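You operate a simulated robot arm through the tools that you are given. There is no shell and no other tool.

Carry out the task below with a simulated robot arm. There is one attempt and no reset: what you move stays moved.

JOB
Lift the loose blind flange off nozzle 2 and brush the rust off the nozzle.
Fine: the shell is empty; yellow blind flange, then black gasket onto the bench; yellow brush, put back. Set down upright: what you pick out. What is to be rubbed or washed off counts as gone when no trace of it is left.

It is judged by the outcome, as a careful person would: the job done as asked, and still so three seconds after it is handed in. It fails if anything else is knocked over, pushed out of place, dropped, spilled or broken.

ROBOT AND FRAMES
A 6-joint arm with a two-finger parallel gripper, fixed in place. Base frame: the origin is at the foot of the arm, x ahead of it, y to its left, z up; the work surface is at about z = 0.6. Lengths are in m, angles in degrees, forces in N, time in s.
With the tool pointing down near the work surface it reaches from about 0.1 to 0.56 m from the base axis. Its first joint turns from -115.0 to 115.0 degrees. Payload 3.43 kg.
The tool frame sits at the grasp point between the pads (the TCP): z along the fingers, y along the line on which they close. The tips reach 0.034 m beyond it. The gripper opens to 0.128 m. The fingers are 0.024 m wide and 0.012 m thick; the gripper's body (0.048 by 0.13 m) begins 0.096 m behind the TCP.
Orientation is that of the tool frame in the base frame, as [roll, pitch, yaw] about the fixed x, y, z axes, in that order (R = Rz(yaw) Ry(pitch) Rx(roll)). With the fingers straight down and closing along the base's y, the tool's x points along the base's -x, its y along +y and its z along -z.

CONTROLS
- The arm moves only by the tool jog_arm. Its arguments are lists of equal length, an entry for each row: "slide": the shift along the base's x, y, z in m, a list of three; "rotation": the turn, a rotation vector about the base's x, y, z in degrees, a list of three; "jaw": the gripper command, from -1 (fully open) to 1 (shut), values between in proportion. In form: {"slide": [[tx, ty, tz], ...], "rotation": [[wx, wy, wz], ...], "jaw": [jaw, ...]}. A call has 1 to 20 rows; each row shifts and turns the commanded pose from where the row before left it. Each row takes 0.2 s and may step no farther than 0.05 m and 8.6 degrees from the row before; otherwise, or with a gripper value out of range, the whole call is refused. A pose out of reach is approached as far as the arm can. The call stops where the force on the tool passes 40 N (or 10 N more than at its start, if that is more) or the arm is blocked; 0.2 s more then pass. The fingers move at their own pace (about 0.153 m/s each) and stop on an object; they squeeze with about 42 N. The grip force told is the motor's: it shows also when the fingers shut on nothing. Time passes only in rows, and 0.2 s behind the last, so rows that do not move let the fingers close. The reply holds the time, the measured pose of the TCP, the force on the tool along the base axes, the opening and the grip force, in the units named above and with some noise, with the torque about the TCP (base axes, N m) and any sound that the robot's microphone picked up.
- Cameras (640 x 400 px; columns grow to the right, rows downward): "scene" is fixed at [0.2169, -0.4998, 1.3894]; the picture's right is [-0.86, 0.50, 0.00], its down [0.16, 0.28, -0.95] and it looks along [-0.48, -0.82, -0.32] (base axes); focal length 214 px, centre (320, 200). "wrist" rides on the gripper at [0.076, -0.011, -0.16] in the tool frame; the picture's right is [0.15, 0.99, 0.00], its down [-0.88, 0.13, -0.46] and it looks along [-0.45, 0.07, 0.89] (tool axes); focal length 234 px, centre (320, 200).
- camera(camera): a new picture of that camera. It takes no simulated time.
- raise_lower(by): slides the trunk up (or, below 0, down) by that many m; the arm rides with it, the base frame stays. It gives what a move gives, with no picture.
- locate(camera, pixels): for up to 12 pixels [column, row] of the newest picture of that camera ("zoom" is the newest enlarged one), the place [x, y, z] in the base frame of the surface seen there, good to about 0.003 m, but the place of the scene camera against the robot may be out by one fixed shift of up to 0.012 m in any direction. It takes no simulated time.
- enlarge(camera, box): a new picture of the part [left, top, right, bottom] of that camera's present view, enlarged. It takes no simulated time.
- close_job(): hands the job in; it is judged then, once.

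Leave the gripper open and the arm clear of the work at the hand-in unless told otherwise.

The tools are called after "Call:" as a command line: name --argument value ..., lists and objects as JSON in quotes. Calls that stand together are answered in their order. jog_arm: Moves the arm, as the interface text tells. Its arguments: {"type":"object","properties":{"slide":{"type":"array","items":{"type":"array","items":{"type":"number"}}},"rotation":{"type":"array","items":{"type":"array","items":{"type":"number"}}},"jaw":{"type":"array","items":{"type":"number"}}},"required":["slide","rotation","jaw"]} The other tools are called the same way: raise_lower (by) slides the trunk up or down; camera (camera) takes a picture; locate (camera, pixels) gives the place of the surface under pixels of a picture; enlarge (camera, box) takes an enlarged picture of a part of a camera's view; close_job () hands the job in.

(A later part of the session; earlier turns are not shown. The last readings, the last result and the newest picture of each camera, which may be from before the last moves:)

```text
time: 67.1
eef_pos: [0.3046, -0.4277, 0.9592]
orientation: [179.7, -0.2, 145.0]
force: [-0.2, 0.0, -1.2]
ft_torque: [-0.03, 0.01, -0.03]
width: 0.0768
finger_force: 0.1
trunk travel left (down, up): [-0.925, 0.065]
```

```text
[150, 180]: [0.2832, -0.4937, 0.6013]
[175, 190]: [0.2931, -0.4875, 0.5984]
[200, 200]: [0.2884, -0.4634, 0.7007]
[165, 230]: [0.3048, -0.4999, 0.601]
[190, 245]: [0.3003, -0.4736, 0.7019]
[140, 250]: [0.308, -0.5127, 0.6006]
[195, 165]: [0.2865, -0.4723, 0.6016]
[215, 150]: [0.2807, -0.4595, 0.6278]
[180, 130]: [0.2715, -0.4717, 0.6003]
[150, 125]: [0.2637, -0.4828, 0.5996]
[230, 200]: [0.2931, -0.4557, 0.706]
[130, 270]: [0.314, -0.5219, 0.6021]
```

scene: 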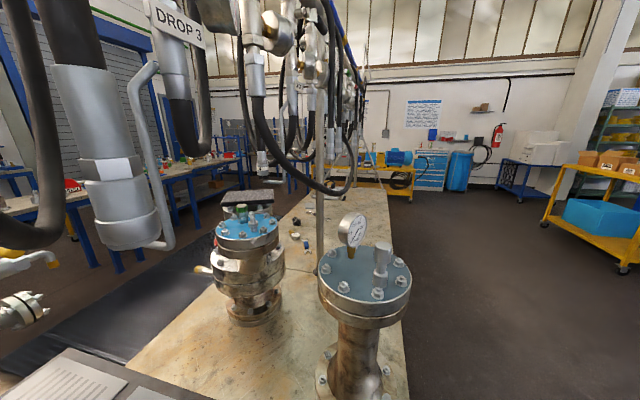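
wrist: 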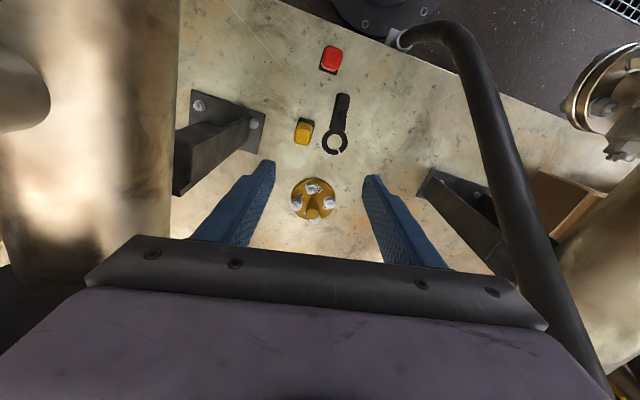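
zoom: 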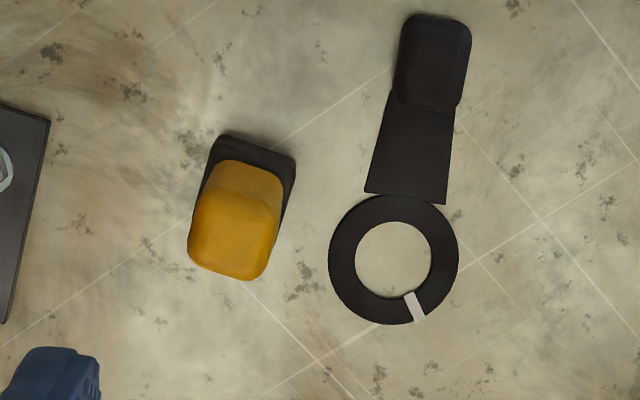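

I'll get the centre and edge points of the brush handle's top from this zoomed picture.

Call:
locate --camera "zoom" --pixels '[[235, 235], [200, 225], [270, 235], [240, 205], [230, 268], [250, 175], [225, 145], [285, 165], [255, 150], [275, 210], [215, 200], [262, 265]]'

```text
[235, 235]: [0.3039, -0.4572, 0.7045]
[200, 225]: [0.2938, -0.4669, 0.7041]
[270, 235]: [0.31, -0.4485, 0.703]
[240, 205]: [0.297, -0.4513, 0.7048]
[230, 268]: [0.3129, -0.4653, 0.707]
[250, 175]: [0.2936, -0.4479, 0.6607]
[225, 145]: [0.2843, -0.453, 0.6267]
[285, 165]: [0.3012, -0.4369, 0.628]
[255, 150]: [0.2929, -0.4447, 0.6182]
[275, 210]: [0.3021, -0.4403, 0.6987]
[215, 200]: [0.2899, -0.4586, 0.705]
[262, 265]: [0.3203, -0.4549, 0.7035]
```

The handle section is about 30×30 mm, centred at (0.304,-0.456), with its sides roughly along the shell directions. I need the clearance to shell 2 and its cradle on the left to choose the jaw direction, so I'll locate those edges.

Call:
locate --camera "wrist" --pixels '[[172, 30], [172, 80], [172, 130], [165, 200], [120, 100], [185, 180], [210, 150], [250, 120], [262, 118], [205, 165], [20, 80], [60, 200]]'

```text
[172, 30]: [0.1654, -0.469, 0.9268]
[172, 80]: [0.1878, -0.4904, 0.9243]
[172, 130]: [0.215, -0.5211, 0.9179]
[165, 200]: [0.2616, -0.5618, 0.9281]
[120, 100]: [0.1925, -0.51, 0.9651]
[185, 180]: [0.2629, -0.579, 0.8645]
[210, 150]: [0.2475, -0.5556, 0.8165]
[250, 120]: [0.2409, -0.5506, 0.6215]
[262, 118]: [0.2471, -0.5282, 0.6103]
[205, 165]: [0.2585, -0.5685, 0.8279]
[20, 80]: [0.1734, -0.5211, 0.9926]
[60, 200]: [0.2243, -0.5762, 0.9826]
```

Shell 2's side is at v≈0.214, so the gripper, reaching v≈0.172, clears it by 4 cm. I'll turn the jaws 6° to match the handle's sides, centre over the brush, and descend to just above it.

Call:
jog_arm --slide '[[-0.0003, -0.0143, -0.03], [-0.0003, -0.014, -0.03], [0, 0, -0.04], [0, 0, -0.04], [0, 0, -0.04], [0, 0, -0.015], [0, 0, 0]]' --rotation '[[0, 0, -3], [0, 0, -3], [0, 0, 0], [0, 0, 0], [0, 0, 0], [0, 0, 0], [0, 0, 0]]' --jaw '[0, 0, 0, 0, 0, 0, 0]'

Call:
camera --camera "wrist"

Call:
enlarge --camera "wrist" --box '[230, 70, 410, 250]'

```text
time: 68.7
eef_pos: [0.3042, -0.456, 0.7644]
orientation: [179.7, -0.2, 139.0]
force: [0.4, -0.9, 0.3]
ft_torque: [0.0, -0.01, 0.01]
width: 0.0642
finger_force: 0.1
trunk travel left (down, up): [-0.925, 0.065]
```

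```text
taken
```

wrist: 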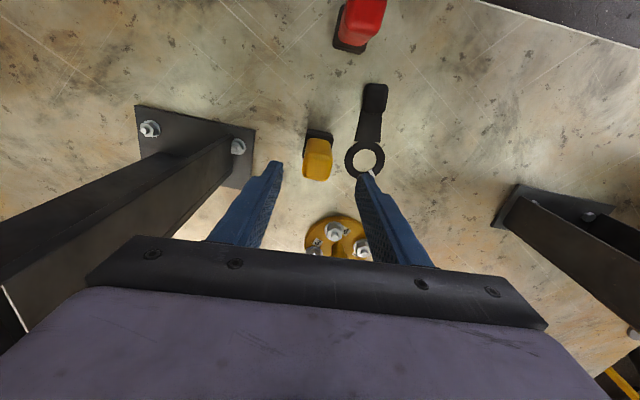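

```text
2.22 times, centred on (320, 160) of wrist
```

zoom: 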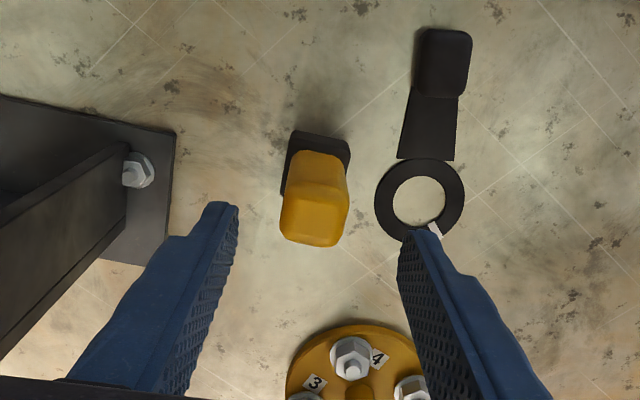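

The brush is centred between the fingers. I'll verify the top's centre once more from here.

Call:
locate --camera "zoom" --pixels '[[314, 220], [290, 218], [340, 222], [318, 200], [310, 240], [320, 170], [300, 140], [342, 148]]'

```text
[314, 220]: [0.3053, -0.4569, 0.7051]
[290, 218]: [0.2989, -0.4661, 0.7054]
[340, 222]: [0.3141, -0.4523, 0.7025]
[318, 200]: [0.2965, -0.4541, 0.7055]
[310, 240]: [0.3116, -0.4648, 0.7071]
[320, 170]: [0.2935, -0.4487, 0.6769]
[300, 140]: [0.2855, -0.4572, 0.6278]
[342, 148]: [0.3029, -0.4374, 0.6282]
```

The brush top's centre is (0.305,-0.458). I'm descending 87 mm so the tips stop just above the bristle block, then closing.

Call:
jog_arm --slide '[[0.001, -0.0015, -0.03], [0, 0, -0.03], [0, 0, -0.027], [0, 0, 0], [0, 0, 0], [0, 0, 0], [0, 0, 0]]' --rotation '[[0, 0, 0], [0, 0, 0], [0, 0, 0], [0, 0, 0], [0, 0, 0], [0, 0, 0], [0, 0, 0]]' --jaw '[0, 0, 0, 0, 0.3, 1, 1]'

Call:
enlarge --camera "wrist" --box '[230, 70, 410, 250]'

```text
time: 70.3
eef_pos: [0.3033, -0.4548, 0.6802]
orientation: [179.8, -0.1, 139.0]
force: [0.2, -0.5, 0.1]
ft_torque: [-0.01, 0.02, -0.01]
width: 0.0294
finger_force: 41.3
out of reach, approached as far as the arm can: row 3
trunk travel left (down, up): [-0.925, 0.065]
```

```text
2.22 times, centred on (320, 160) of wrist
```

zoom: 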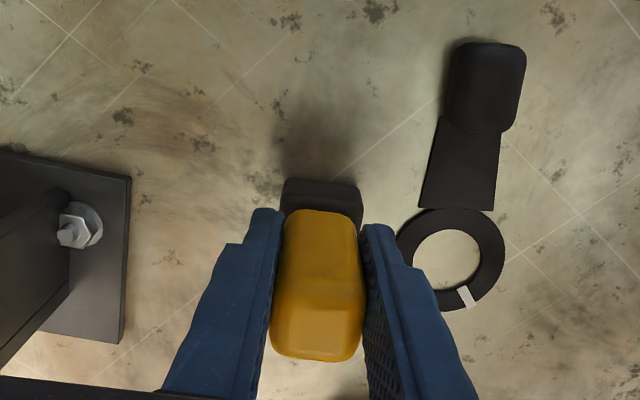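

The brush is gripped at 29.4 mm; the grasp pose is (0.303,-0.455,0.680) at yaw 139°, which I note for putting it back. I'm lifting straight up to z≈1.25.

Call:
jog_arm --slide '[[0, 0, 0.01], [0, 0, 0.02], [0, 0, 0.04], [0, 0, 0.045], [0, 0, 0.045], [0, 0, 0.045], [0, 0, 0.045], [0, 0, 0.045], [0, 0, 0.045], [0, 0, 0.045], [0, 0, 0.045], [0, 0, 0.045], [0, 0, 0.045], [0, 0, 0.045], [0, 0, 0]]' --rotation '[[0, 0, 0], [0, 0, 0], [0, 0, 0], [0, 0, 0], [0, 0, 0], [0, 0, 0], [0, 0, 0], [0, 0, 0], [0, 0, 0], [0, 0, 0], [0, 0, 0], [0, 0, 0], [0, 0, 0], [0, 0, 0], [0, 0, 0]]' --jaw '[1, 1, 1, 1, 1, 1, 1, 1, 1, 1, 1, 1, 1, 1, 1]'

Call:
camera --camera "wrist"

```text
time: 73.5
eef_pos: [0.3041, -0.4543, 1.2445]
orientation: [179.7, -0.2, 139.0]
force: [0.0, -0.2, -1.6]
ft_torque: [0.0, 0.02, -0.01]
width: 0.0294
finger_force: 42.0
trunk travel left (down, up): [-0.925, 0.065]
```

```text
taken
```

wrist: 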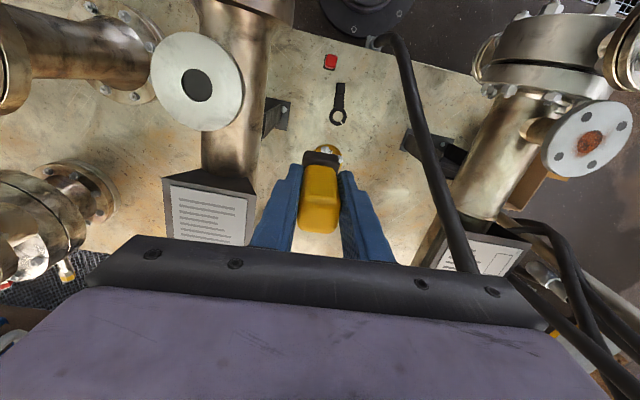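

Swinging with the brush over the hose to nozzle 2, staying at z=1.245 (bristles at about 1.165).

Call:
jog_arm --slide '[[0.0297, 0.0362, 0], [0.0263, 0.036, 0], [0.0269, 0.0348, 0], [0.0238, 0.0366, 0], [0.0198, 0.0374, 0], [0.0214, 0.037, 0], [0.0182, 0.0387, 0], [0.0146, 0.0392, 0], [0.0115, 0.0411, 0], [0, 0, 0]]' --rotation '[[0, 0, 3], [0, 0, 3], [0, 0, 3], [0, 0, 3], [0, 0, 3], [0, 0, 3], [0, 0, 3], [0, 0, 3], [0, 0, 3], [0, 0, 0]]' --jaw '[1, 1, 1, 1, 1, 1, 1, 1, 1, 1]'

Call:
camera --camera "wrist"

Call:
enlarge --camera "wrist" --box '[230, 70, 410, 250]'

```text
time: 75.7
eef_pos: [0.4951, -0.116, 1.2431]
orientation: [179.7, -0.1, 166.1]
force: [-0.5, -0.9, -1.2]
ft_torque: [0.02, 0.01, -0.04]
width: 0.0293
finger_force: 42.3
trunk travel left (down, up): [-0.925, 0.065]
```

```text
taken
```

wrist: 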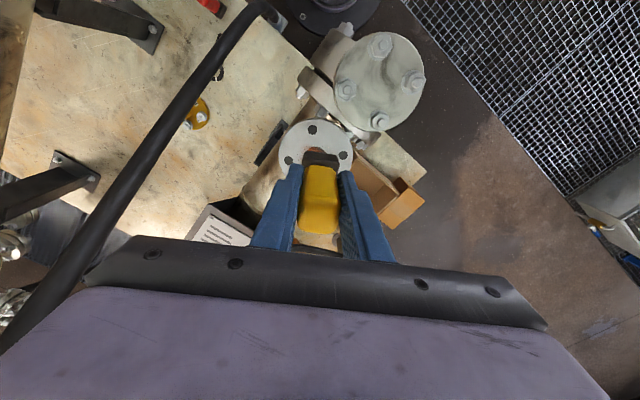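

```text
2.22 times, centred on (320, 160) of wrist
```

zoom: 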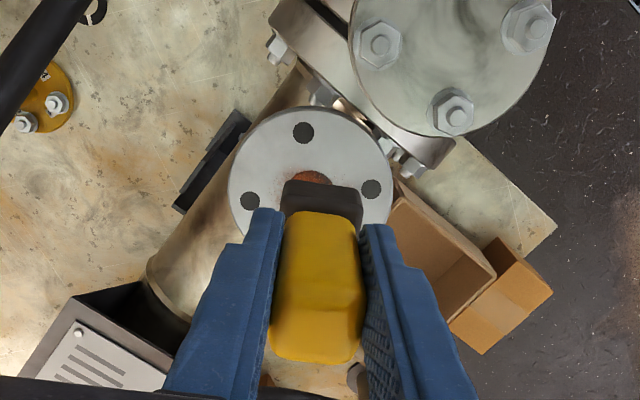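

Rust is partly visible just behind the bristle block at zoom (307,178). I'll centre the brush over it and descend to about 2 cm above the face.

Call:
jog_arm --slide '[[0.0115, -0.0025, -0.03], [0.0115, -0.0025, -0.03], [0, 0, -0.02], [0, 0, -0.008], [0, 0, 0]]' --rotation '[[0, 0, 0], [0, 0, 0], [0, 0, 0], [0, 0, 0], [0, 0, 0]]' --jaw '[1, 1, 1, 1, 1]'

Call:
enlarge --camera "wrist" --box '[230, 70, 410, 250]'

```text
time: 76.9
eef_pos: [0.5195, -0.1224, 1.1559]
orientation: [179.8, 0.0, 165.9]
force: [0.3, -0.4, -1.3]
ft_torque: [-0.02, -0.03, -0.02]
width: 0.0293
finger_force: 42.5
trunk travel left (down, up): [-0.925, 0.065]
```

```text
2.22 times, centred on (320, 160) of wrist
```

zoom: 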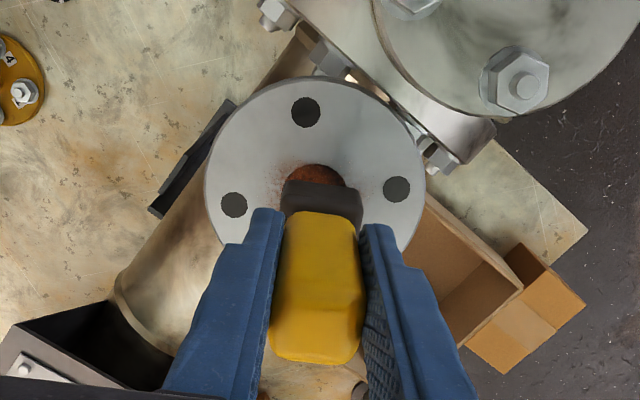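

The bristles are about 12 mm above the face, and I also see a faint rust halo around the main patch. I'm lowering to contact in small steps.

Call:
jog_arm --slide '[[0, 0, -0.005], [0, 0, -0.003], [0, 0, -0.002], [0, 0, 0]]' --rotation '[[0, 0, 0], [0, 0, 0], [0, 0, 0], [0, 0, 0]]' --jaw '[1, 1, 1, 1]'

Call:
jog_arm --slide '[[0, 0, -0.002], [0, 0, -0.001], [0, 0, 0]]' --rotation '[[0, 0, 0], [0, 0, 0], [0, 0, 0]]' --jaw '[1, 1, 1]'

```text
time: 77.9
eef_pos: [0.5194, -0.1227, 1.146]
orientation: [179.7, -0.1, 166.0]
force: [-0.3, 0.2, -1.4]
ft_torque: [0.02, -0.01, 0.02]
width: 0.0291
finger_force: 41.6
trunk travel left (down, up): [-0.925, 0.065]
```

```text
time: 78.7
eef_pos: [0.5193, -0.1212, 1.1438]
orientation: [179.6, -0.1, 165.9]
force: [0.6, -0.3, -0.2]
ft_torque: [0.01, -0.01, -0.03]
width: 0.0294
finger_force: 42.0
trunk travel left (down, up): [-0.925, 0.065]
```

Contact is just starting. I'll press 2 mm more.

Call:
jog_arm --slide '[[0, 0, -0.001], [0, 0, -0.001], [0, 0, 0]]' --rotation '[[0, 0, 0], [0, 0, 0], [0, 0, 0]]' --jaw '[1, 1, 1]'

```text
time: 79.5
eef_pos: [0.5193, -0.123, 1.1404]
orientation: [179.8, -0.2, 166.1]
force: [0.3, -0.4, -0.5]
ft_torque: [0.0, 0.02, -0.01]
width: 0.0294
finger_force: 41.8
trunk travel left (down, up): [-0.925, 0.065]
```

No real force yet, so I'm going down another 2 mm while watching the force.

Call:
jog_arm --slide '[[0, 0, -0.001], [0, 0, -0.001], [0, 0, 0]]' --rotation '[[0, 0, 0], [0, 0, 0], [0, 0, 0]]' --jaw '[1, 1, 1]'

Call:
enlarge --camera "wrist" --box '[270, 110, 370, 190]'

```text
time: 80.3
eef_pos: [0.5199, -0.1222, 1.1414]
orientation: [179.7, 0.1, 165.9]
force: [1.0, 1.1, 12.0]
ft_torque: [-0.08, 0.01, 0.0]
width: 0.0292
finger_force: 41.9
trunk travel left (down, up): [-0.925, 0.065]
```

```text
5.00 times, centred on (320, 150) of wrist
```

zoom: 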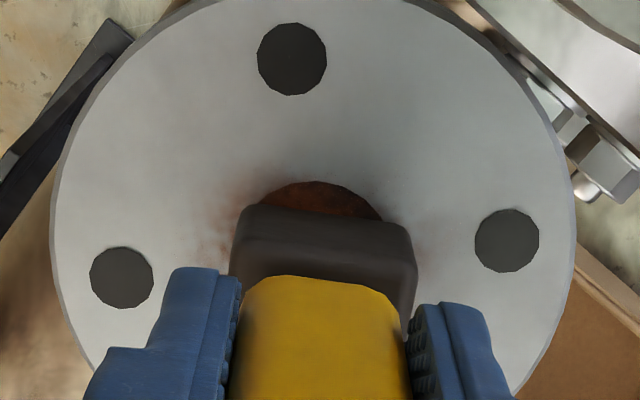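

There's firm contact at about 12 N. I'll rub with overlapping strokes of ±15–20 mm over the rust and the halo.

Call:
jog_arm --slide '[[0.015, 0, 0], [-0.015, 0, 0], [-0.015, 0, 0], [0, 0.015, 0], [0.015, 0, 0], [0.015, 0, 0], [0, -0.015, 0], [0, -0.015, 0], [-0.015, 0, 0], [-0.015, 0, 0], [0, 0.015, 0], [0.03, 0, 0], [-0.015, 0, 0], [0, 0.02, 0], [0, -0.02, 0], [0, -0.02, 0], [0, 0.02, 0], [0, 0, 0]]' --rotation '[[0, 0, 0], [0, 0, 0], [0, 0, 0], [0, 0, 0], [0, 0, 0], [0, 0, 0], [0, 0, 0], [0, 0, 0], [0, 0, 0], [0, 0, 0], [0, 0, 0], [0, 0, 0], [0, 0, 0], [0, 0, 0], [0, 0, 0], [0, 0, 0], [0, 0, 0], [0, 0, 0]]' --jaw '[1, 1, 1, 1, 1, 1, 1, 1, 1, 1, 1, 1, 1, 1, 1, 1, 1, 1]'

Call:
enlarge --camera "wrist" --box '[270, 110, 370, 190]'

```text
time: 84.1
eef_pos: [0.5168, -0.1237, 1.1409]
orientation: [179.7, 0.1, 165.9]
force: [-0.3, -6.0, 20.7]
ft_torque: [-0.71, 0.08, -0.01]
width: 0.029
finger_force: 42.2
trunk travel left (down, up): [-0.925, 0.065]
```

```text
5.00 times, centred on (320, 150) of wrist
```

zoom: 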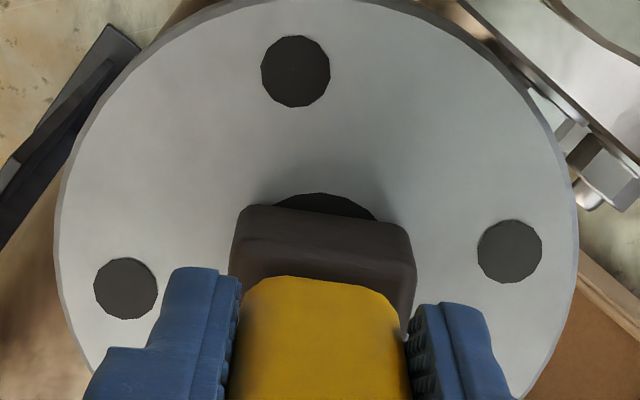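

The visible part is now free of rust and shows the dark bore. I'll lift off and pull back to inspect the whole face.

Call:
jog_arm --slide '[[0, 0, 0.01], [0, 0, 0.03], [-0.02, 0.005, 0.04], [-0.04, 0.01, 0.02], [-0.04, 0.01, 0.0], [0, 0, 0]]' --rotation '[[0, 0, 0], [0, 0, 0], [0, 0, 0], [0, 0, 0], [0, 0, 0], [0, 0, 0]]' --jaw '[1, 1, 1, 1, 1, 1]'

Call:
camera --camera "wrist"

```text
time: 85.5
eef_pos: [0.4203, -0.0989, 1.2357]
orientation: [179.7, -0.2, 165.9]
force: [-0.8, -0.3, -0.8]
ft_torque: [0.02, 0.03, -0.01]
width: 0.0296
finger_force: 42.2
trunk travel left (down, up): [-0.925, 0.065]
```

```text
taken
```

wrist: 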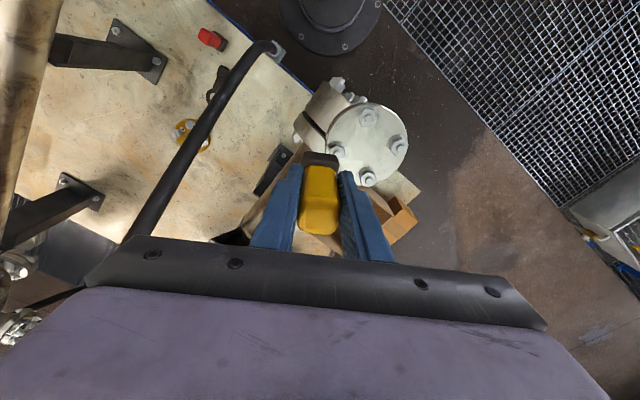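

The brush hides the nozzle from here. I'll move sideways to the left (+y) at height so the nozzle shows beside the gripper.

Call:
jog_arm --slide '[[0.025, 0.036, 0.008], [0.025, 0.036, 0.008], [0.025, 0.036, 0.008], [0, 0, 0]]' --rotation '[[0, 0, 0], [0, 0, 0], [0, 0, 0], [0, 0, 0]]' --jaw '[1, 1, 1, 1]'

Call:
camera --camera "wrist"

```text
time: 86.5
eef_pos: [0.4953, 0.0102, 1.2639]
orientation: [179.7, -0.1, 165.9]
force: [-0.6, 0.0, -0.1]
ft_torque: [0.02, 0.0, 0.03]
width: 0.0294
finger_force: 42.1
trunk travel left (down, up): [-0.925, 0.065]
```

```text
taken
```

wrist: 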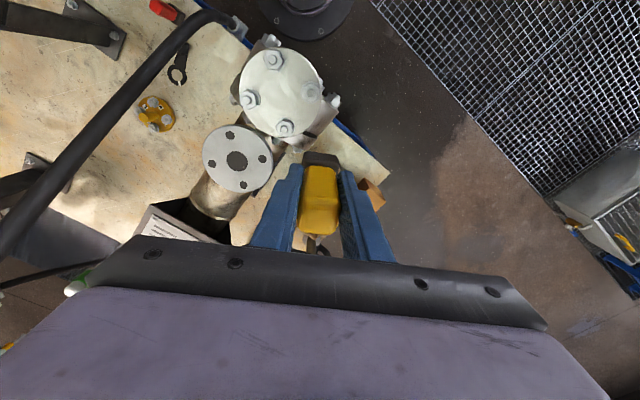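

Now nozzle 2 is in clear view at (237,159). I'm enlarging it to check for any remaining rust.

Call:
enlarge --camera "wrist" --box '[195, 118, 280, 198]'

Call:
enlarge --camera "wrist" --box '[215, 138, 260, 180]'

```text
5.00 times, centred on (238, 158) of wrist
```

zoom: 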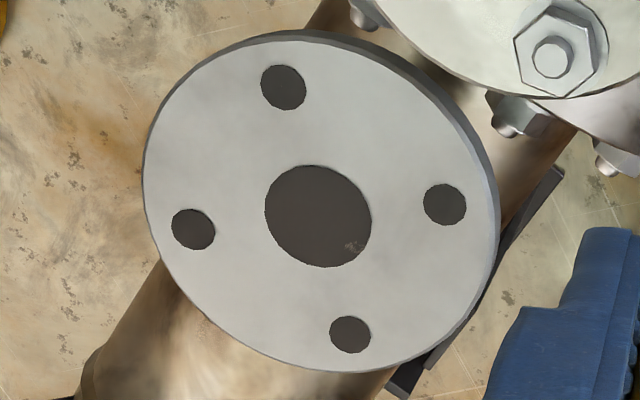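

```text
9.52 times, centred on (238, 159) of wrist
```

zoom: 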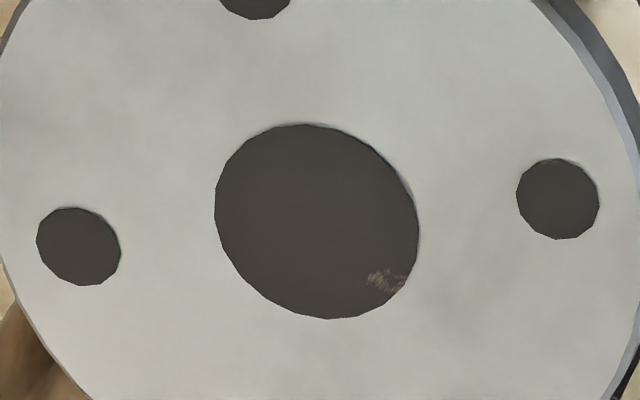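

Nearly clean, but a small trace remains at zoom (385,280) near the bore's edge. I'll locate it and brush again.

Call:
locate --camera "zoom" --pixels '[[385, 280], [400, 285], [375, 275], [316, 222], [218, 200], [415, 235], [320, 315], [305, 128], [400, 190], [470, 300]]'

```text
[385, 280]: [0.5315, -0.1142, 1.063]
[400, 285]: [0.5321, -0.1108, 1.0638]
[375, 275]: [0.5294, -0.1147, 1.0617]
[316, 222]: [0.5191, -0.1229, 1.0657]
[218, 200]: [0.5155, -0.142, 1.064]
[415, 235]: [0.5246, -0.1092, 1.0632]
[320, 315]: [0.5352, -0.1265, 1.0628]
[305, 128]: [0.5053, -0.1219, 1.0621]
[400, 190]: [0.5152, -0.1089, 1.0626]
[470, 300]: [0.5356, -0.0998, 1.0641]
```

The trace is at (0.531,-0.113). I'm going back over the nozzle and lowering to contact again, centred toward that spot.

Call:
jog_arm --slide '[[0.01, -0.042, 0], [0.01, -0.042, 0], [0.01, -0.042, 0], [0.001, 0, -0.04], [0, 0, -0.04], [0, 0, -0.02], [0, 0, -0.012], [0, 0, -0.005], [0, 0, 0]]' --rotation '[[0, 0, 0], [0, 0, 0], [0, 0, 0], [0, 0, 0], [0, 0, 0], [0, 0, 0], [0, 0, 0], [0, 0, 0], [0, 0, 0]]' --jaw '[1, 1, 1, 1, 1, 1, 1, 1, 1]'

```text
time: 88.5
eef_pos: [0.5243, -0.1164, 1.1442]
orientation: [179.7, -0.1, 166.0]
force: [-0.2, -0.3, -1.0]
ft_torque: [-0.01, 0.03, -0.03]
width: 0.0295
finger_force: 41.9
trunk travel left (down, up): [-0.925, 0.065]
```

Just above the face, I'll press about 3 mm and run slower, tighter strokes around the remaining spot and the rest of the patch.

Call:
jog_arm --slide '[[0, 0, -0.003], [0, 0, -0.0035], [0.01, 0, 0], [-0.01, 0, 0], [-0.01, 0, 0], [0.01, 0, 0], [0, 0.01, 0], [0.01, 0, 0], [-0.01, 0, 0], [-0.01, 0, 0], [0.01, 0, 0], [0, -0.01, 0], [0, -0.01, 0], [0.01, 0, 0], [-0.01, 0, 0], [-0.01, 0, 0], [0.01, 0, 0], [0, 0.01, 0], [0, 0, 0]]' --rotation '[[0, 0, 0], [0, 0, 0], [0, 0, 0], [0, 0, 0], [0, 0, 0], [0, 0, 0], [0, 0, 0], [0, 0, 0], [0, 0, 0], [0, 0, 0], [0, 0, 0], [0, 0, 0], [0, 0, 0], [0, 0, 0], [0, 0, 0], [0, 0, 0], [0, 0, 0], [0, 0, 0], [0, 0, 0]]' --jaw '[1, 1, 1, 1, 1, 1, 1, 1, 1, 1, 1, 1, 1, 1, 1, 1, 1, 1, 1]'

Call:
jog_arm --slide '[[0.01, 0.01, 0], [0.008, 0.008, 0], [-0.008, -0.008, 0], [-0.01, -0.01, 0], [-0.01, -0.01, 0], [-0.008, -0.008, 0], [0.018, 0.018, 0], [0.012, -0.012, 0], [-0.012, 0.012, 0], [-0.012, 0.012, 0], [0.012, -0.012, 0], [0.012, 0.012, 0], [-0.012, -0.012, 0], [0, 0, 0]]' --rotation '[[0, 0, 0], [0, 0, 0], [0, 0, 0], [0, 0, 0], [0, 0, 0], [0, 0, 0], [0, 0, 0], [0, 0, 0], [0, 0, 0], [0, 0, 0], [0, 0, 0], [0, 0, 0], [0, 0, 0], [0, 0, 0]]' --jaw '[1, 1, 1, 1, 1, 1, 1, 1, 1, 1, 1, 1, 1, 1]'

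```text
time: 92.5
eef_pos: [0.5252, -0.1153, 1.1408]
orientation: [179.7, 0.0, 166.1]
force: [0.0, -4.2, 10.6]
ft_torque: [-0.57, -0.05, -0.01]
width: 0.0293
finger_force: 42.0
trunk travel left (down, up): [-0.925, 0.065]
```

```text
time: 95.5
eef_pos: [0.5251, -0.1138, 1.141]
orientation: [179.8, -0.1, 166.0]
force: [2.5, 1.9, 12.4]
ft_torque: [-0.07, -0.11, 0.02]
width: 0.0296
finger_force: 42.6
trunk travel left (down, up): [-0.925, 0.065]
```

Strokes done with steady contact. I'll lift and move aside to inspect again.

Call:
jog_arm --slide '[[0, 0, 0.01], [0, 0, 0.03], [0, 0, 0.04], [0, 0, 0.04], [-0.01, 0.042, 0], [-0.01, 0.042, 0], [-0.01, 0.042, 0], [0, 0, 0]]' --rotation '[[0, 0, 0], [0, 0, 0], [0, 0, 0], [0, 0, 0], [0, 0, 0], [0, 0, 0], [0, 0, 0], [0, 0, 0]]' --jaw '[1, 1, 1, 1, 1, 1, 1, 1]'

Call:
camera --camera "wrist"

Call:
enlarge --camera "wrist" --box '[195, 118, 280, 198]'

Call:
enlarge --camera "wrist" --box '[215, 138, 260, 180]'

```text
time: 97.3
eef_pos: [0.4966, 0.0107, 1.2597]
orientation: [179.8, -0.1, 165.9]
force: [-0.1, 0.1, -1.0]
ft_torque: [0.0, 0.02, 0.02]
width: 0.0292
finger_force: 41.7
trunk travel left (down, up): [-0.925, 0.065]
```

```text
taken
```

wrist: 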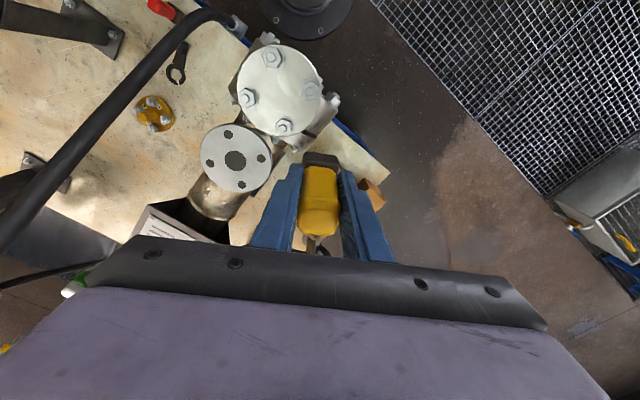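

```text
5.00 times, centred on (238, 158) of wrist
```

zoom: 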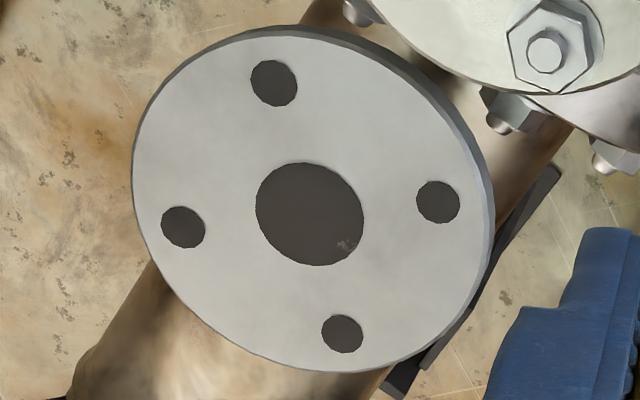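

```text
9.52 times, centred on (238, 159) of wrist
```

zoom: 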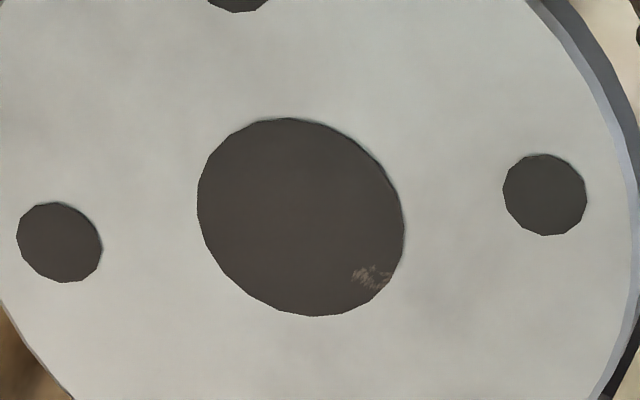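

A faint mark is still at zoom (370,277). I'll look at it at higher magnification to see whether it's rust or just surface texture.

Call:
enlarge --camera "wrist" --box '[232, 158, 248, 174]'

Call:
enlarge --camera "wrist" --box '[222, 146, 252, 176]'

```text
16.00 times, centred on (240, 166) of wrist
```

zoom: 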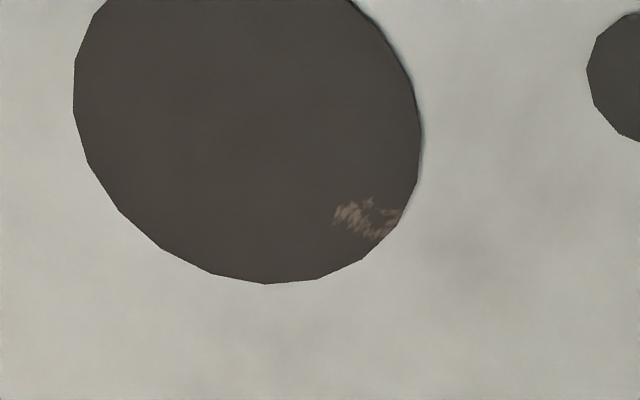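

```text
13.33 times, centred on (237, 161) of wrist
```

zoom: 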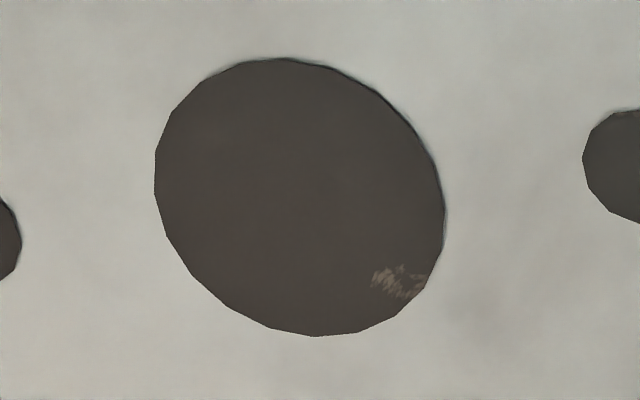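

It's a small beige-brown smear, possibly residual rust. I'll brush that exact spot again with longer strokes in several directions and a little more pressure.

Call:
jog_arm --slide '[[0.0107, -0.0405, 0], [0.0107, -0.0405, 0], [0.0106, -0.0407, 0], [0, 0, -0.04], [0, 0, -0.04], [0, 0, -0.02], [0, 0, -0.012], [0, 0, -0.005], [0, 0, -0.003], [0, 0, -0.003], [0, 0, 0]]' --rotation '[[0, 0, 0], [0, 0, 0], [0, 0, 0], [0, 0, 0], [0, 0, 0], [0, 0, 0], [0, 0, 0], [0, 0, 0], [0, 0, 0], [0, 0, 0], [0, 0, 0]]' --jaw '[1, 1, 1, 1, 1, 1, 1, 1, 1, 1, 1]'

```text
time: 99.7
eef_pos: [0.5251, -0.1115, 1.1401]
orientation: [179.8, 0.5, 166.0]
force: [0.5, -1.8, 25.2]
ft_torque: [-0.24, 0.21, 0.01]
width: 0.0295
finger_force: 41.7
trunk travel left (down, up): [-0.925, 0.065]
```

Contact is at 25 N. Long strokes in x and y across the spot follow.

Call:
jog_arm --slide '[[0.012, 0, 0], [0.012, 0, 0], [-0.012, 0, 0], [-0.012, 0, 0], [-0.012, 0, 0], [-0.012, 0, 0], [0.012, 0, 0], [0.012, 0, 0], [0, 0.012, 0], [0, 0.012, 0], [0, -0.012, 0], [0, -0.012, 0], [0, -0.012, 0], [0, -0.012, 0], [0, 0.012, 0], [0, 0.012, 0], [0, 0, 0]]' --rotation '[[0, 0, 0], [0, 0, 0], [0, 0, 0], [0, 0, 0], [0, 0, 0], [0, 0, 0], [0, 0, 0], [0, 0, 0], [0, 0, 0], [0, 0, 0], [0, 0, 0], [0, 0, 0], [0, 0, 0], [0, 0, 0], [0, 0, 0], [0, 0, 0], [0, 0, 0]]' --jaw '[1, 1, 1, 1, 1, 1, 1, 1, 1, 1, 1, 1, 1, 1, 1, 1, 1]'

Call:
jog_arm --slide '[[0.009, 0.009, 0], [0.009, 0.009, 0], [-0.009, -0.009, 0], [-0.009, -0.009, 0], [-0.009, -0.009, 0], [-0.009, -0.009, 0], [0.009, 0.009, 0], [0.009, 0.009, 0], [0.009, -0.009, 0], [0.009, -0.009, 0], [-0.009, 0.009, 0], [-0.009, 0.009, 0], [-0.009, 0.009, 0], [-0.009, 0.009, 0], [0.009, -0.009, 0], [0.009, -0.009, 0], [0, 0, 0]]' --rotation '[[0, 0, 0], [0, 0, 0], [0, 0, 0], [0, 0, 0], [0, 0, 0], [0, 0, 0], [0, 0, 0], [0, 0, 0], [0, 0, 0], [0, 0, 0], [0, 0, 0], [0, 0, 0], [0, 0, 0], [0, 0, 0], [0, 0, 0], [0, 0, 0], [0, 0, 0]]' --jaw '[1, 1, 1, 1, 1, 1, 1, 1, 1, 1, 1, 1, 1, 1, 1, 1, 1]'

Call:
jog_arm --slide '[[0, 0, 0.01], [0, 0, 0.03], [0, 0, 0.04], [0, 0, 0.04], [-0.01, 0.042, 0], [-0.01, 0.042, 0], [-0.01, 0.042, 0], [0, 0, 0]]' --rotation '[[0, 0, 0], [0, 0, 0], [0, 0, 0], [0, 0, 0], [0, 0, 0], [0, 0, 0], [0, 0, 0], [0, 0, 0]]' --jaw '[1, 1, 1, 1, 1, 1, 1, 1]'

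Call:
camera --camera "wrist"

Call:
enlarge --camera "wrist" --box '[215, 138, 260, 180]'

```text
time: 103.3
eef_pos: [0.5252, -0.1117, 1.1394]
orientation: [179.7, 0.2, 165.9]
force: [-0.2, -8.0, 26.6]
ft_torque: [-0.78, 0.02, -0.1]
width: 0.0294
finger_force: 42.0
trunk travel left (down, up): [-0.925, 0.065]
```

```text
time: 106.9
eef_pos: [0.5243, -0.11, 1.1404]
orientation: [179.8, 0.3, 166.0]
force: [-5.9, 7.5, 32.7]
ft_torque: [0.18, 0.38, -0.01]
width: 0.0296
finger_force: 42.0
trunk travel left (down, up): [-0.925, 0.065]
```

```text
time: 108.7
eef_pos: [0.4982, 0.0138, 1.2555]
orientation: [179.6, -0.2, 165.9]
force: [0.4, -0.3, -0.5]
ft_torque: [0.02, 0.02, -0.01]
width: 0.0291
finger_force: 42.6
trunk travel left (down, up): [-0.925, 0.065]
```

```text
taken
```

wrist: 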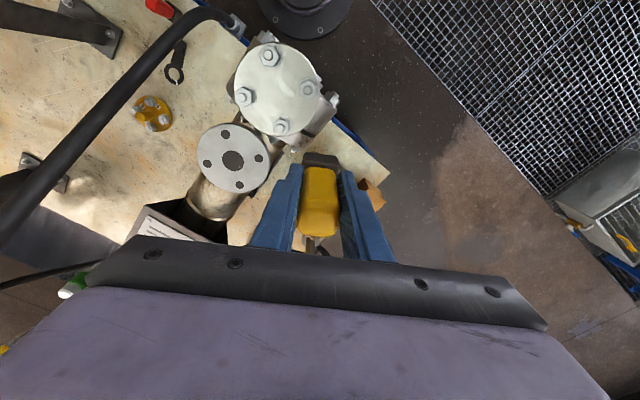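

```text
9.52 times, centred on (238, 159) of wrist
```

zoom: 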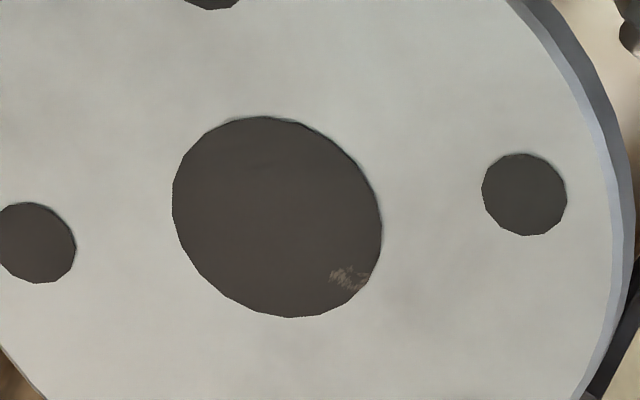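

The mark hasn't changed with brushing. I'll check whether it stays at the same place and look at the nozzle from another viewpoint, comparing it with the clean nozzle on shell 2.

Call:
locate --camera "zoom" --pixels '[[348, 277], [365, 280], [335, 272], [275, 218], [300, 315], [380, 225], [175, 200], [262, 118]]'

Call:
jog_arm --slide '[[0.0, -0.04, 0.01], [0.0, -0.04, 0.01], [0.005, -0.045, 0.01], [0.005, -0.045, 0.01], [0.0, -0.04, 0.01], [0, -0.03, 0], [0, 0, 0]]' --rotation '[[0, 0, 0], [0, 0, 0], [0, 0, 0], [0, 0, 0], [0, 0, 0], [0, 0, 0], [0, 0, 0]]' --jaw '[1, 1, 1, 1, 1, 1, 1]'

Call:
camera --camera "wrist"

```text
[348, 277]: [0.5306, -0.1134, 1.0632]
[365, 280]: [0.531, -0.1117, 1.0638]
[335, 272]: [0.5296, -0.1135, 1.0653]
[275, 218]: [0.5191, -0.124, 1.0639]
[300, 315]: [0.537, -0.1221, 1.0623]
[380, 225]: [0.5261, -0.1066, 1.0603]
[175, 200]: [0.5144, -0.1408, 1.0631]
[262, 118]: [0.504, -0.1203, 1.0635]
```

```text
time: 110.3
eef_pos: [0.5068, -0.2247, 1.309]
orientation: [179.8, -0.1, 166.1]
force: [0.4, 0.4, -1.5]
ft_torque: [-0.02, -0.01, -0.03]
width: 0.0295
finger_force: 42.6
trunk travel left (down, up): [-0.925, 0.065]
```

```text
taken
```

wrist: 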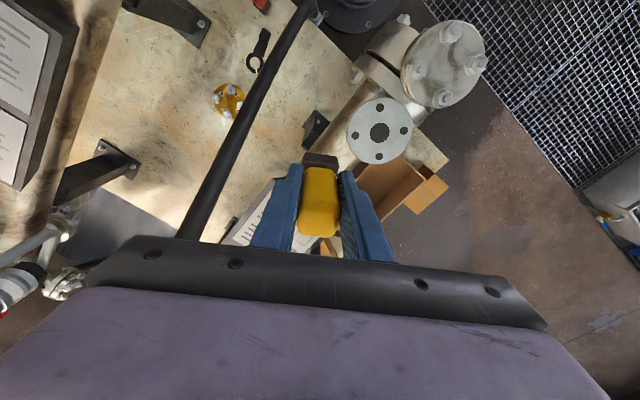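

The nozzle is now at (379,131) from the other side. I'm enlarging it.

Call:
enlarge --camera "wrist" --box '[365, 117, 395, 147]'

Call:
enlarge --camera "wrist" --box '[340, 92, 420, 172]'

```text
13.33 times, centred on (380, 132) of wrist
```

zoom: 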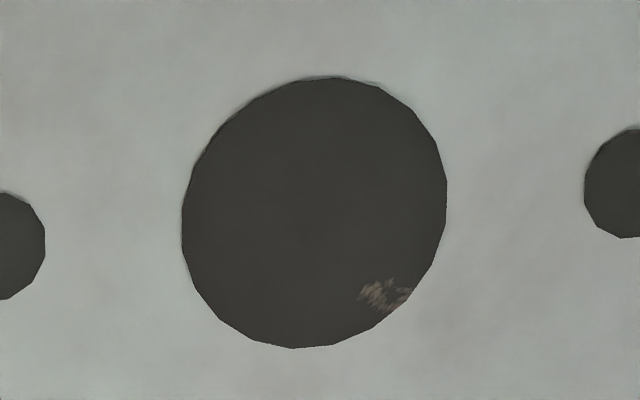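

```text
5.00 times, centred on (380, 132) of wrist
```

zoom: 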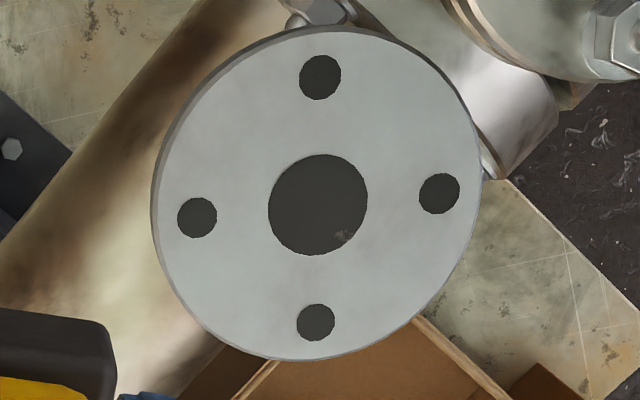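

The spot is fixed on the surface. Before deciding, I'll swing to where shell 2's clean open nozzle is visible and compare; this is also the way back to the brush's place.

Call:
jog_arm --slide '[[-0.0371, -0.0208, 0], [-0.0349, -0.0305, 0], [-0.024, -0.0347, 0], [-0.0238, -0.0366, 0], [-0.0269, -0.0348, -0.01], [-0.0263, -0.036, -0.02], [-0.0295, -0.0364, -0.03], [0, 0, 0]]' --rotation '[[0, 0, -3.87], [0, 0, -3.87], [0, 0, -3.87], [0, 0, -3.87], [0, 0, -3.87], [0, 0, -3.87], [0, 0, -3.87], [0, 0, 0]]' --jaw '[1, 1, 1, 1, 1, 1, 1, 1]'

Call:
camera --camera "wrist"

Call:
enlarge --camera "wrist" --box '[150, 40, 240, 130]'

Call:
enlarge --camera "wrist" --box '[540, 110, 640, 190]'

```text
refused: row 7 steps farther than a row can; nothing moved
```

```text
taken
```

wrist: 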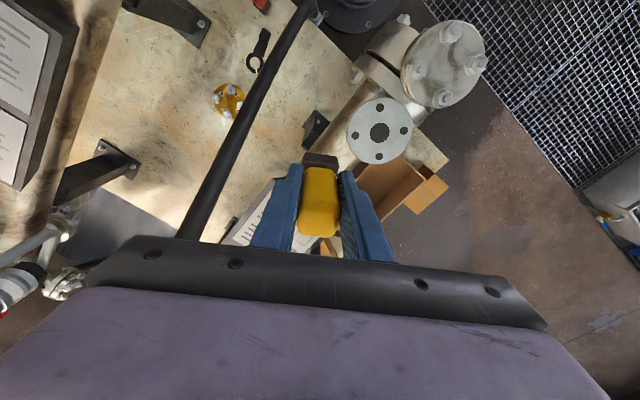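

```text
4.44 times, centred on (195, 85) of wrist
```

zoom: 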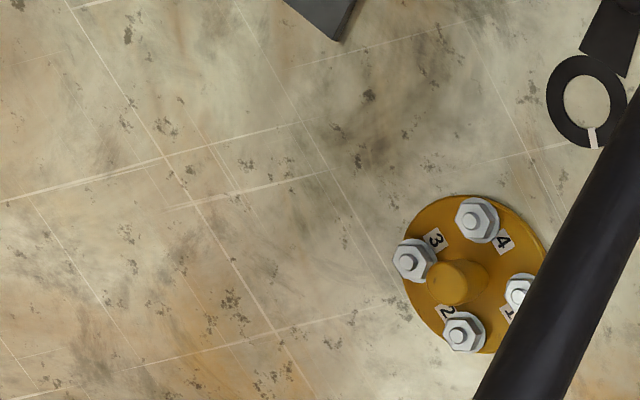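

```text
5.00 times, centred on (590, 150) of wrist
```

zoom: 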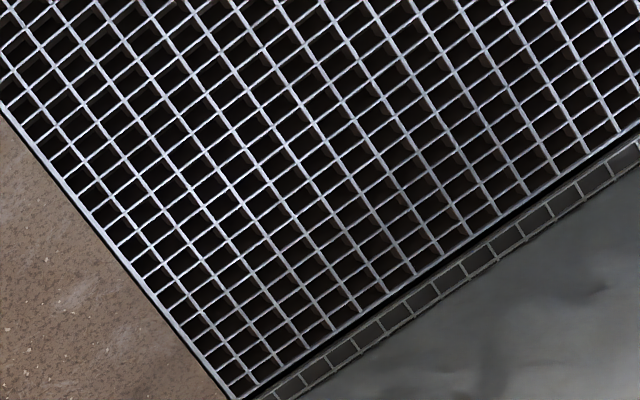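

That call was refused because the last step was too long, and nothing moved. I'll repeat with a flatter last step.

Call:
jog_arm --slide '[[-0.0371, -0.0208, 0], [-0.0349, -0.0305, 0], [-0.024, -0.0347, -0.01], [-0.0238, -0.0366, -0.01], [-0.0269, -0.0348, -0.01], [-0.0263, -0.036, -0.01], [-0.0295, -0.0364, -0.01], [0, 0, 0]]' --rotation '[[0, 0, -3.87], [0, 0, -3.87], [0, 0, -3.87], [0, 0, -3.87], [0, 0, -3.87], [0, 0, -3.87], [0, 0, -3.87], [0, 0, 0]]' --jaw '[1, 1, 1, 1, 1, 1, 1, 1]'

Call:
camera --camera "wrist"

Call:
enlarge --camera "wrist" --box '[160, 40, 240, 120]'

Call:
enlarge --camera "wrist" --box '[540, 110, 640, 190]'

```text
time: 112.1
eef_pos: [0.3041, -0.4545, 1.2567]
orientation: [179.9, -0.1, 138.9]
force: [-0.6, 0.4, -1.4]
ft_torque: [-0.02, 0.0, -0.01]
width: 0.0295
finger_force: 41.5
trunk travel left (down, up): [-0.925, 0.065]
```

```text
taken
```

wrist: 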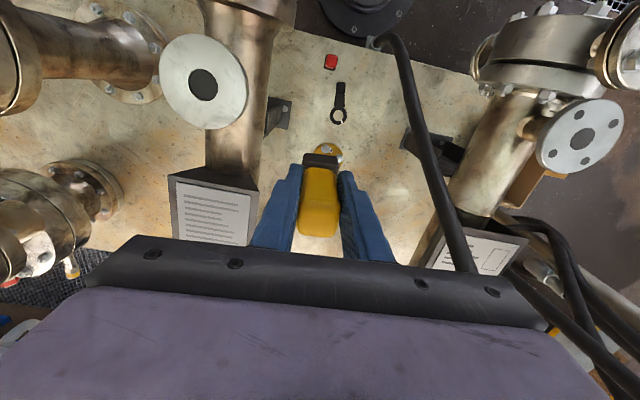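

```text
5.00 times, centred on (200, 80) of wrist
```

zoom: 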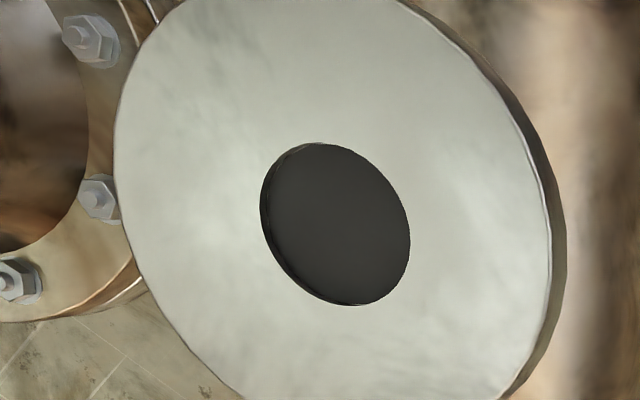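

```text
5.00 times, centred on (590, 150) of wrist
```

zoom: 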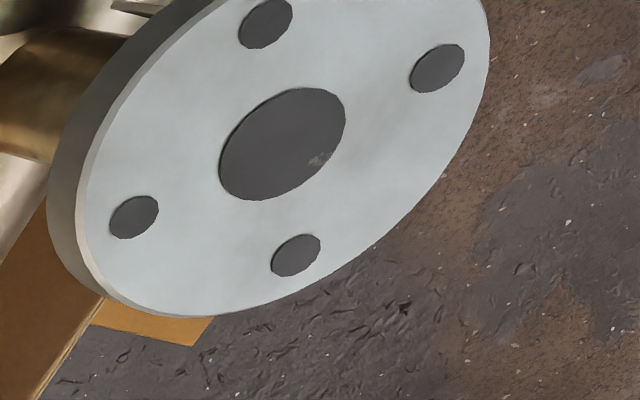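

Shell 2's bore is plain dark. I'll zoom in very tightly on the mark on nozzle 2, around wrist (589.6,142), to judge its colour.

Call:
enlarge --camera "wrist" --box '[586, 139, 593, 145]'

Call:
enlarge --camera "wrist" --box '[573, 125, 597, 152]'

```text
16.00 times, centred on (590, 142) of wrist
```

zoom: 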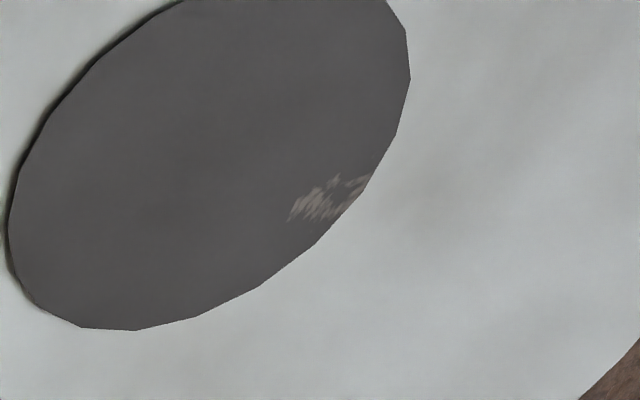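

```text
14.81 times, centred on (585, 138) of wrist
```

zoom: 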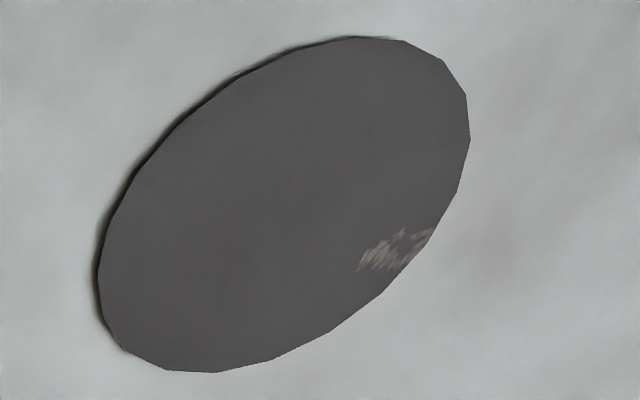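

The mark is greyish-beige, not orange, and is cut off exactly at the dark disc's edge. It didn't change in two full re-brushings that removed everything else, so I take it as the disc's own surface texture. The face and its halo are clean. Now I'll return the brush, descending straight above its original spot.

Call:
jog_arm --slide '[[-0.0008, -0.0003, -0.045], [0, 0, -0.045], [0, 0, -0.045], [0, 0, -0.045], [0, 0, -0.045], [0, 0, -0.045], [0, 0, -0.045], [0, 0, -0.045], [0, 0, -0.045], [0, 0, -0.045], [0, 0, -0.03], [0, 0, 0]]' --rotation '[[0, 0, 0], [0, 0, 0], [0, 0, 0], [0, 0, 0], [0, 0, 0], [0, 0, 0], [0, 0, 0], [0, 0, 0], [0, 0, 0], [0, 0, 0], [0, 0, 0], [0, 0, 0]]' --jaw '[1, 1, 1, 1, 1, 1, 1, 1, 1, 1, 1, 1]'

Call:
camera --camera "wrist"

```text
time: 114.7
eef_pos: [0.3051, -0.4554, 0.7759]
orientation: [179.7, -0.1, 138.8]
force: [-0.2, 1.1, -0.4]
ft_torque: [0.0, 0.01, -0.01]
width: 0.0293
finger_force: 41.4
trunk travel left (down, up): [-0.925, 0.065]
```

```text
taken
```

wrist: 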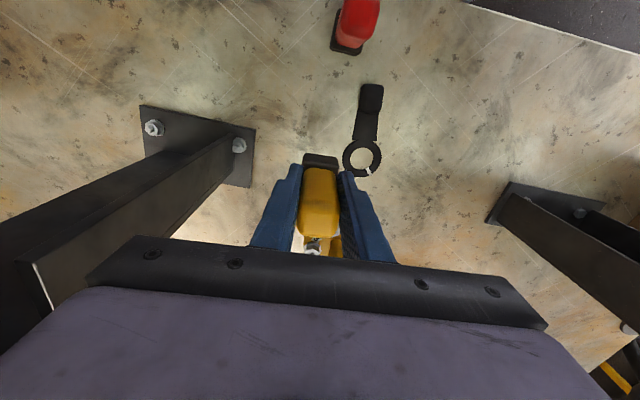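

I'm over the brush's place. I'll lower the trunk 5 cm for reach margin, then approach the bench gently.

Call:
raise_lower --by -0.05

Call:
jog_arm --slide '[[-0.001, 0.0003, -0.02], [-0.0005, 0.0002, -0.015], [0, 0, -0.006], [0, 0, 0]]' --rotation '[[0, 0, 0], [0, 0, 0], [0, 0, 0], [0, 0, 0]]' --jaw '[1, 1, 1, 1]'

Call:
enlarge --camera "wrist" --box '[230, 70, 410, 250]'

```text
time: 115.7
eef_pos: [0.3051, -0.4542, 0.7268]
orientation: [179.7, -0.1, 138.9]
force: [-0.4, -0.5, -0.6]
ft_torque: [-0.03, -0.02, 0.0]
width: 0.0292
finger_force: 42.1
trunk travel left (down, up): [-0.875, 0.115]
```

```text
time: 116.7
eef_pos: [0.3033, -0.4537, 0.6849]
orientation: [179.7, -0.1, 138.9]
force: [-0.4, 0.6, -0.5]
ft_torque: [0.02, -0.03, 0.01]
width: 0.029
finger_force: 41.8
trunk travel left (down, up): [-0.875, 0.115]
```

```text
2.22 times, centred on (320, 160) of wrist
```

zoom: 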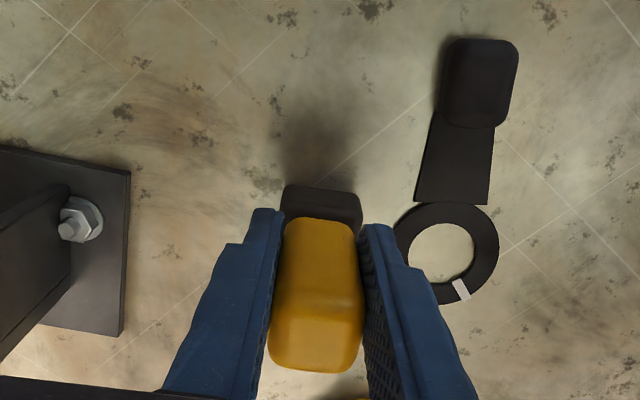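

The view matches the picture at grasp time. I'm lowering the last few millimetres to contact.

Call:
jog_arm --slide '[[0, -0.0005, -0.003], [0, 0, -0.0015], [0, 0, -0.001], [0, 0, 0]]' --rotation '[[0, 0, 0], [0, 0, 0], [0, 0, 0], [0, 0, 0]]' --jaw '[1, 1, 1, 1]'

```text
time: 117.7
eef_pos: [0.303, -0.4558, 0.6799]
orientation: [179.7, -0.1, 139.0]
force: [0.1, -0.1, -0.9]
ft_torque: [0.01, 0.01, 0.0]
width: 0.0291
finger_force: 41.4
trunk travel left (down, up): [-0.875, 0.115]
```

No contact yet. One more small step down.

Call:
jog_arm --slide '[[0, 0, -0.001], [0, 0, -0.001], [0, 0, 0]]' --rotation '[[0, 0, 0], [0, 0, 0], [0, 0, 0]]' --jaw '[1, 1, 1]'

```text
time: 118.5
eef_pos: [0.3032, -0.4547, 0.6777]
orientation: [179.8, 0.0, 138.9]
force: [-1.0, 0.8, 4.2]
ft_torque: [-0.15, 0.03, -0.03]
width: 0.029
finger_force: 42.3
trunk travel left (down, up): [-0.875, 0.115]
```

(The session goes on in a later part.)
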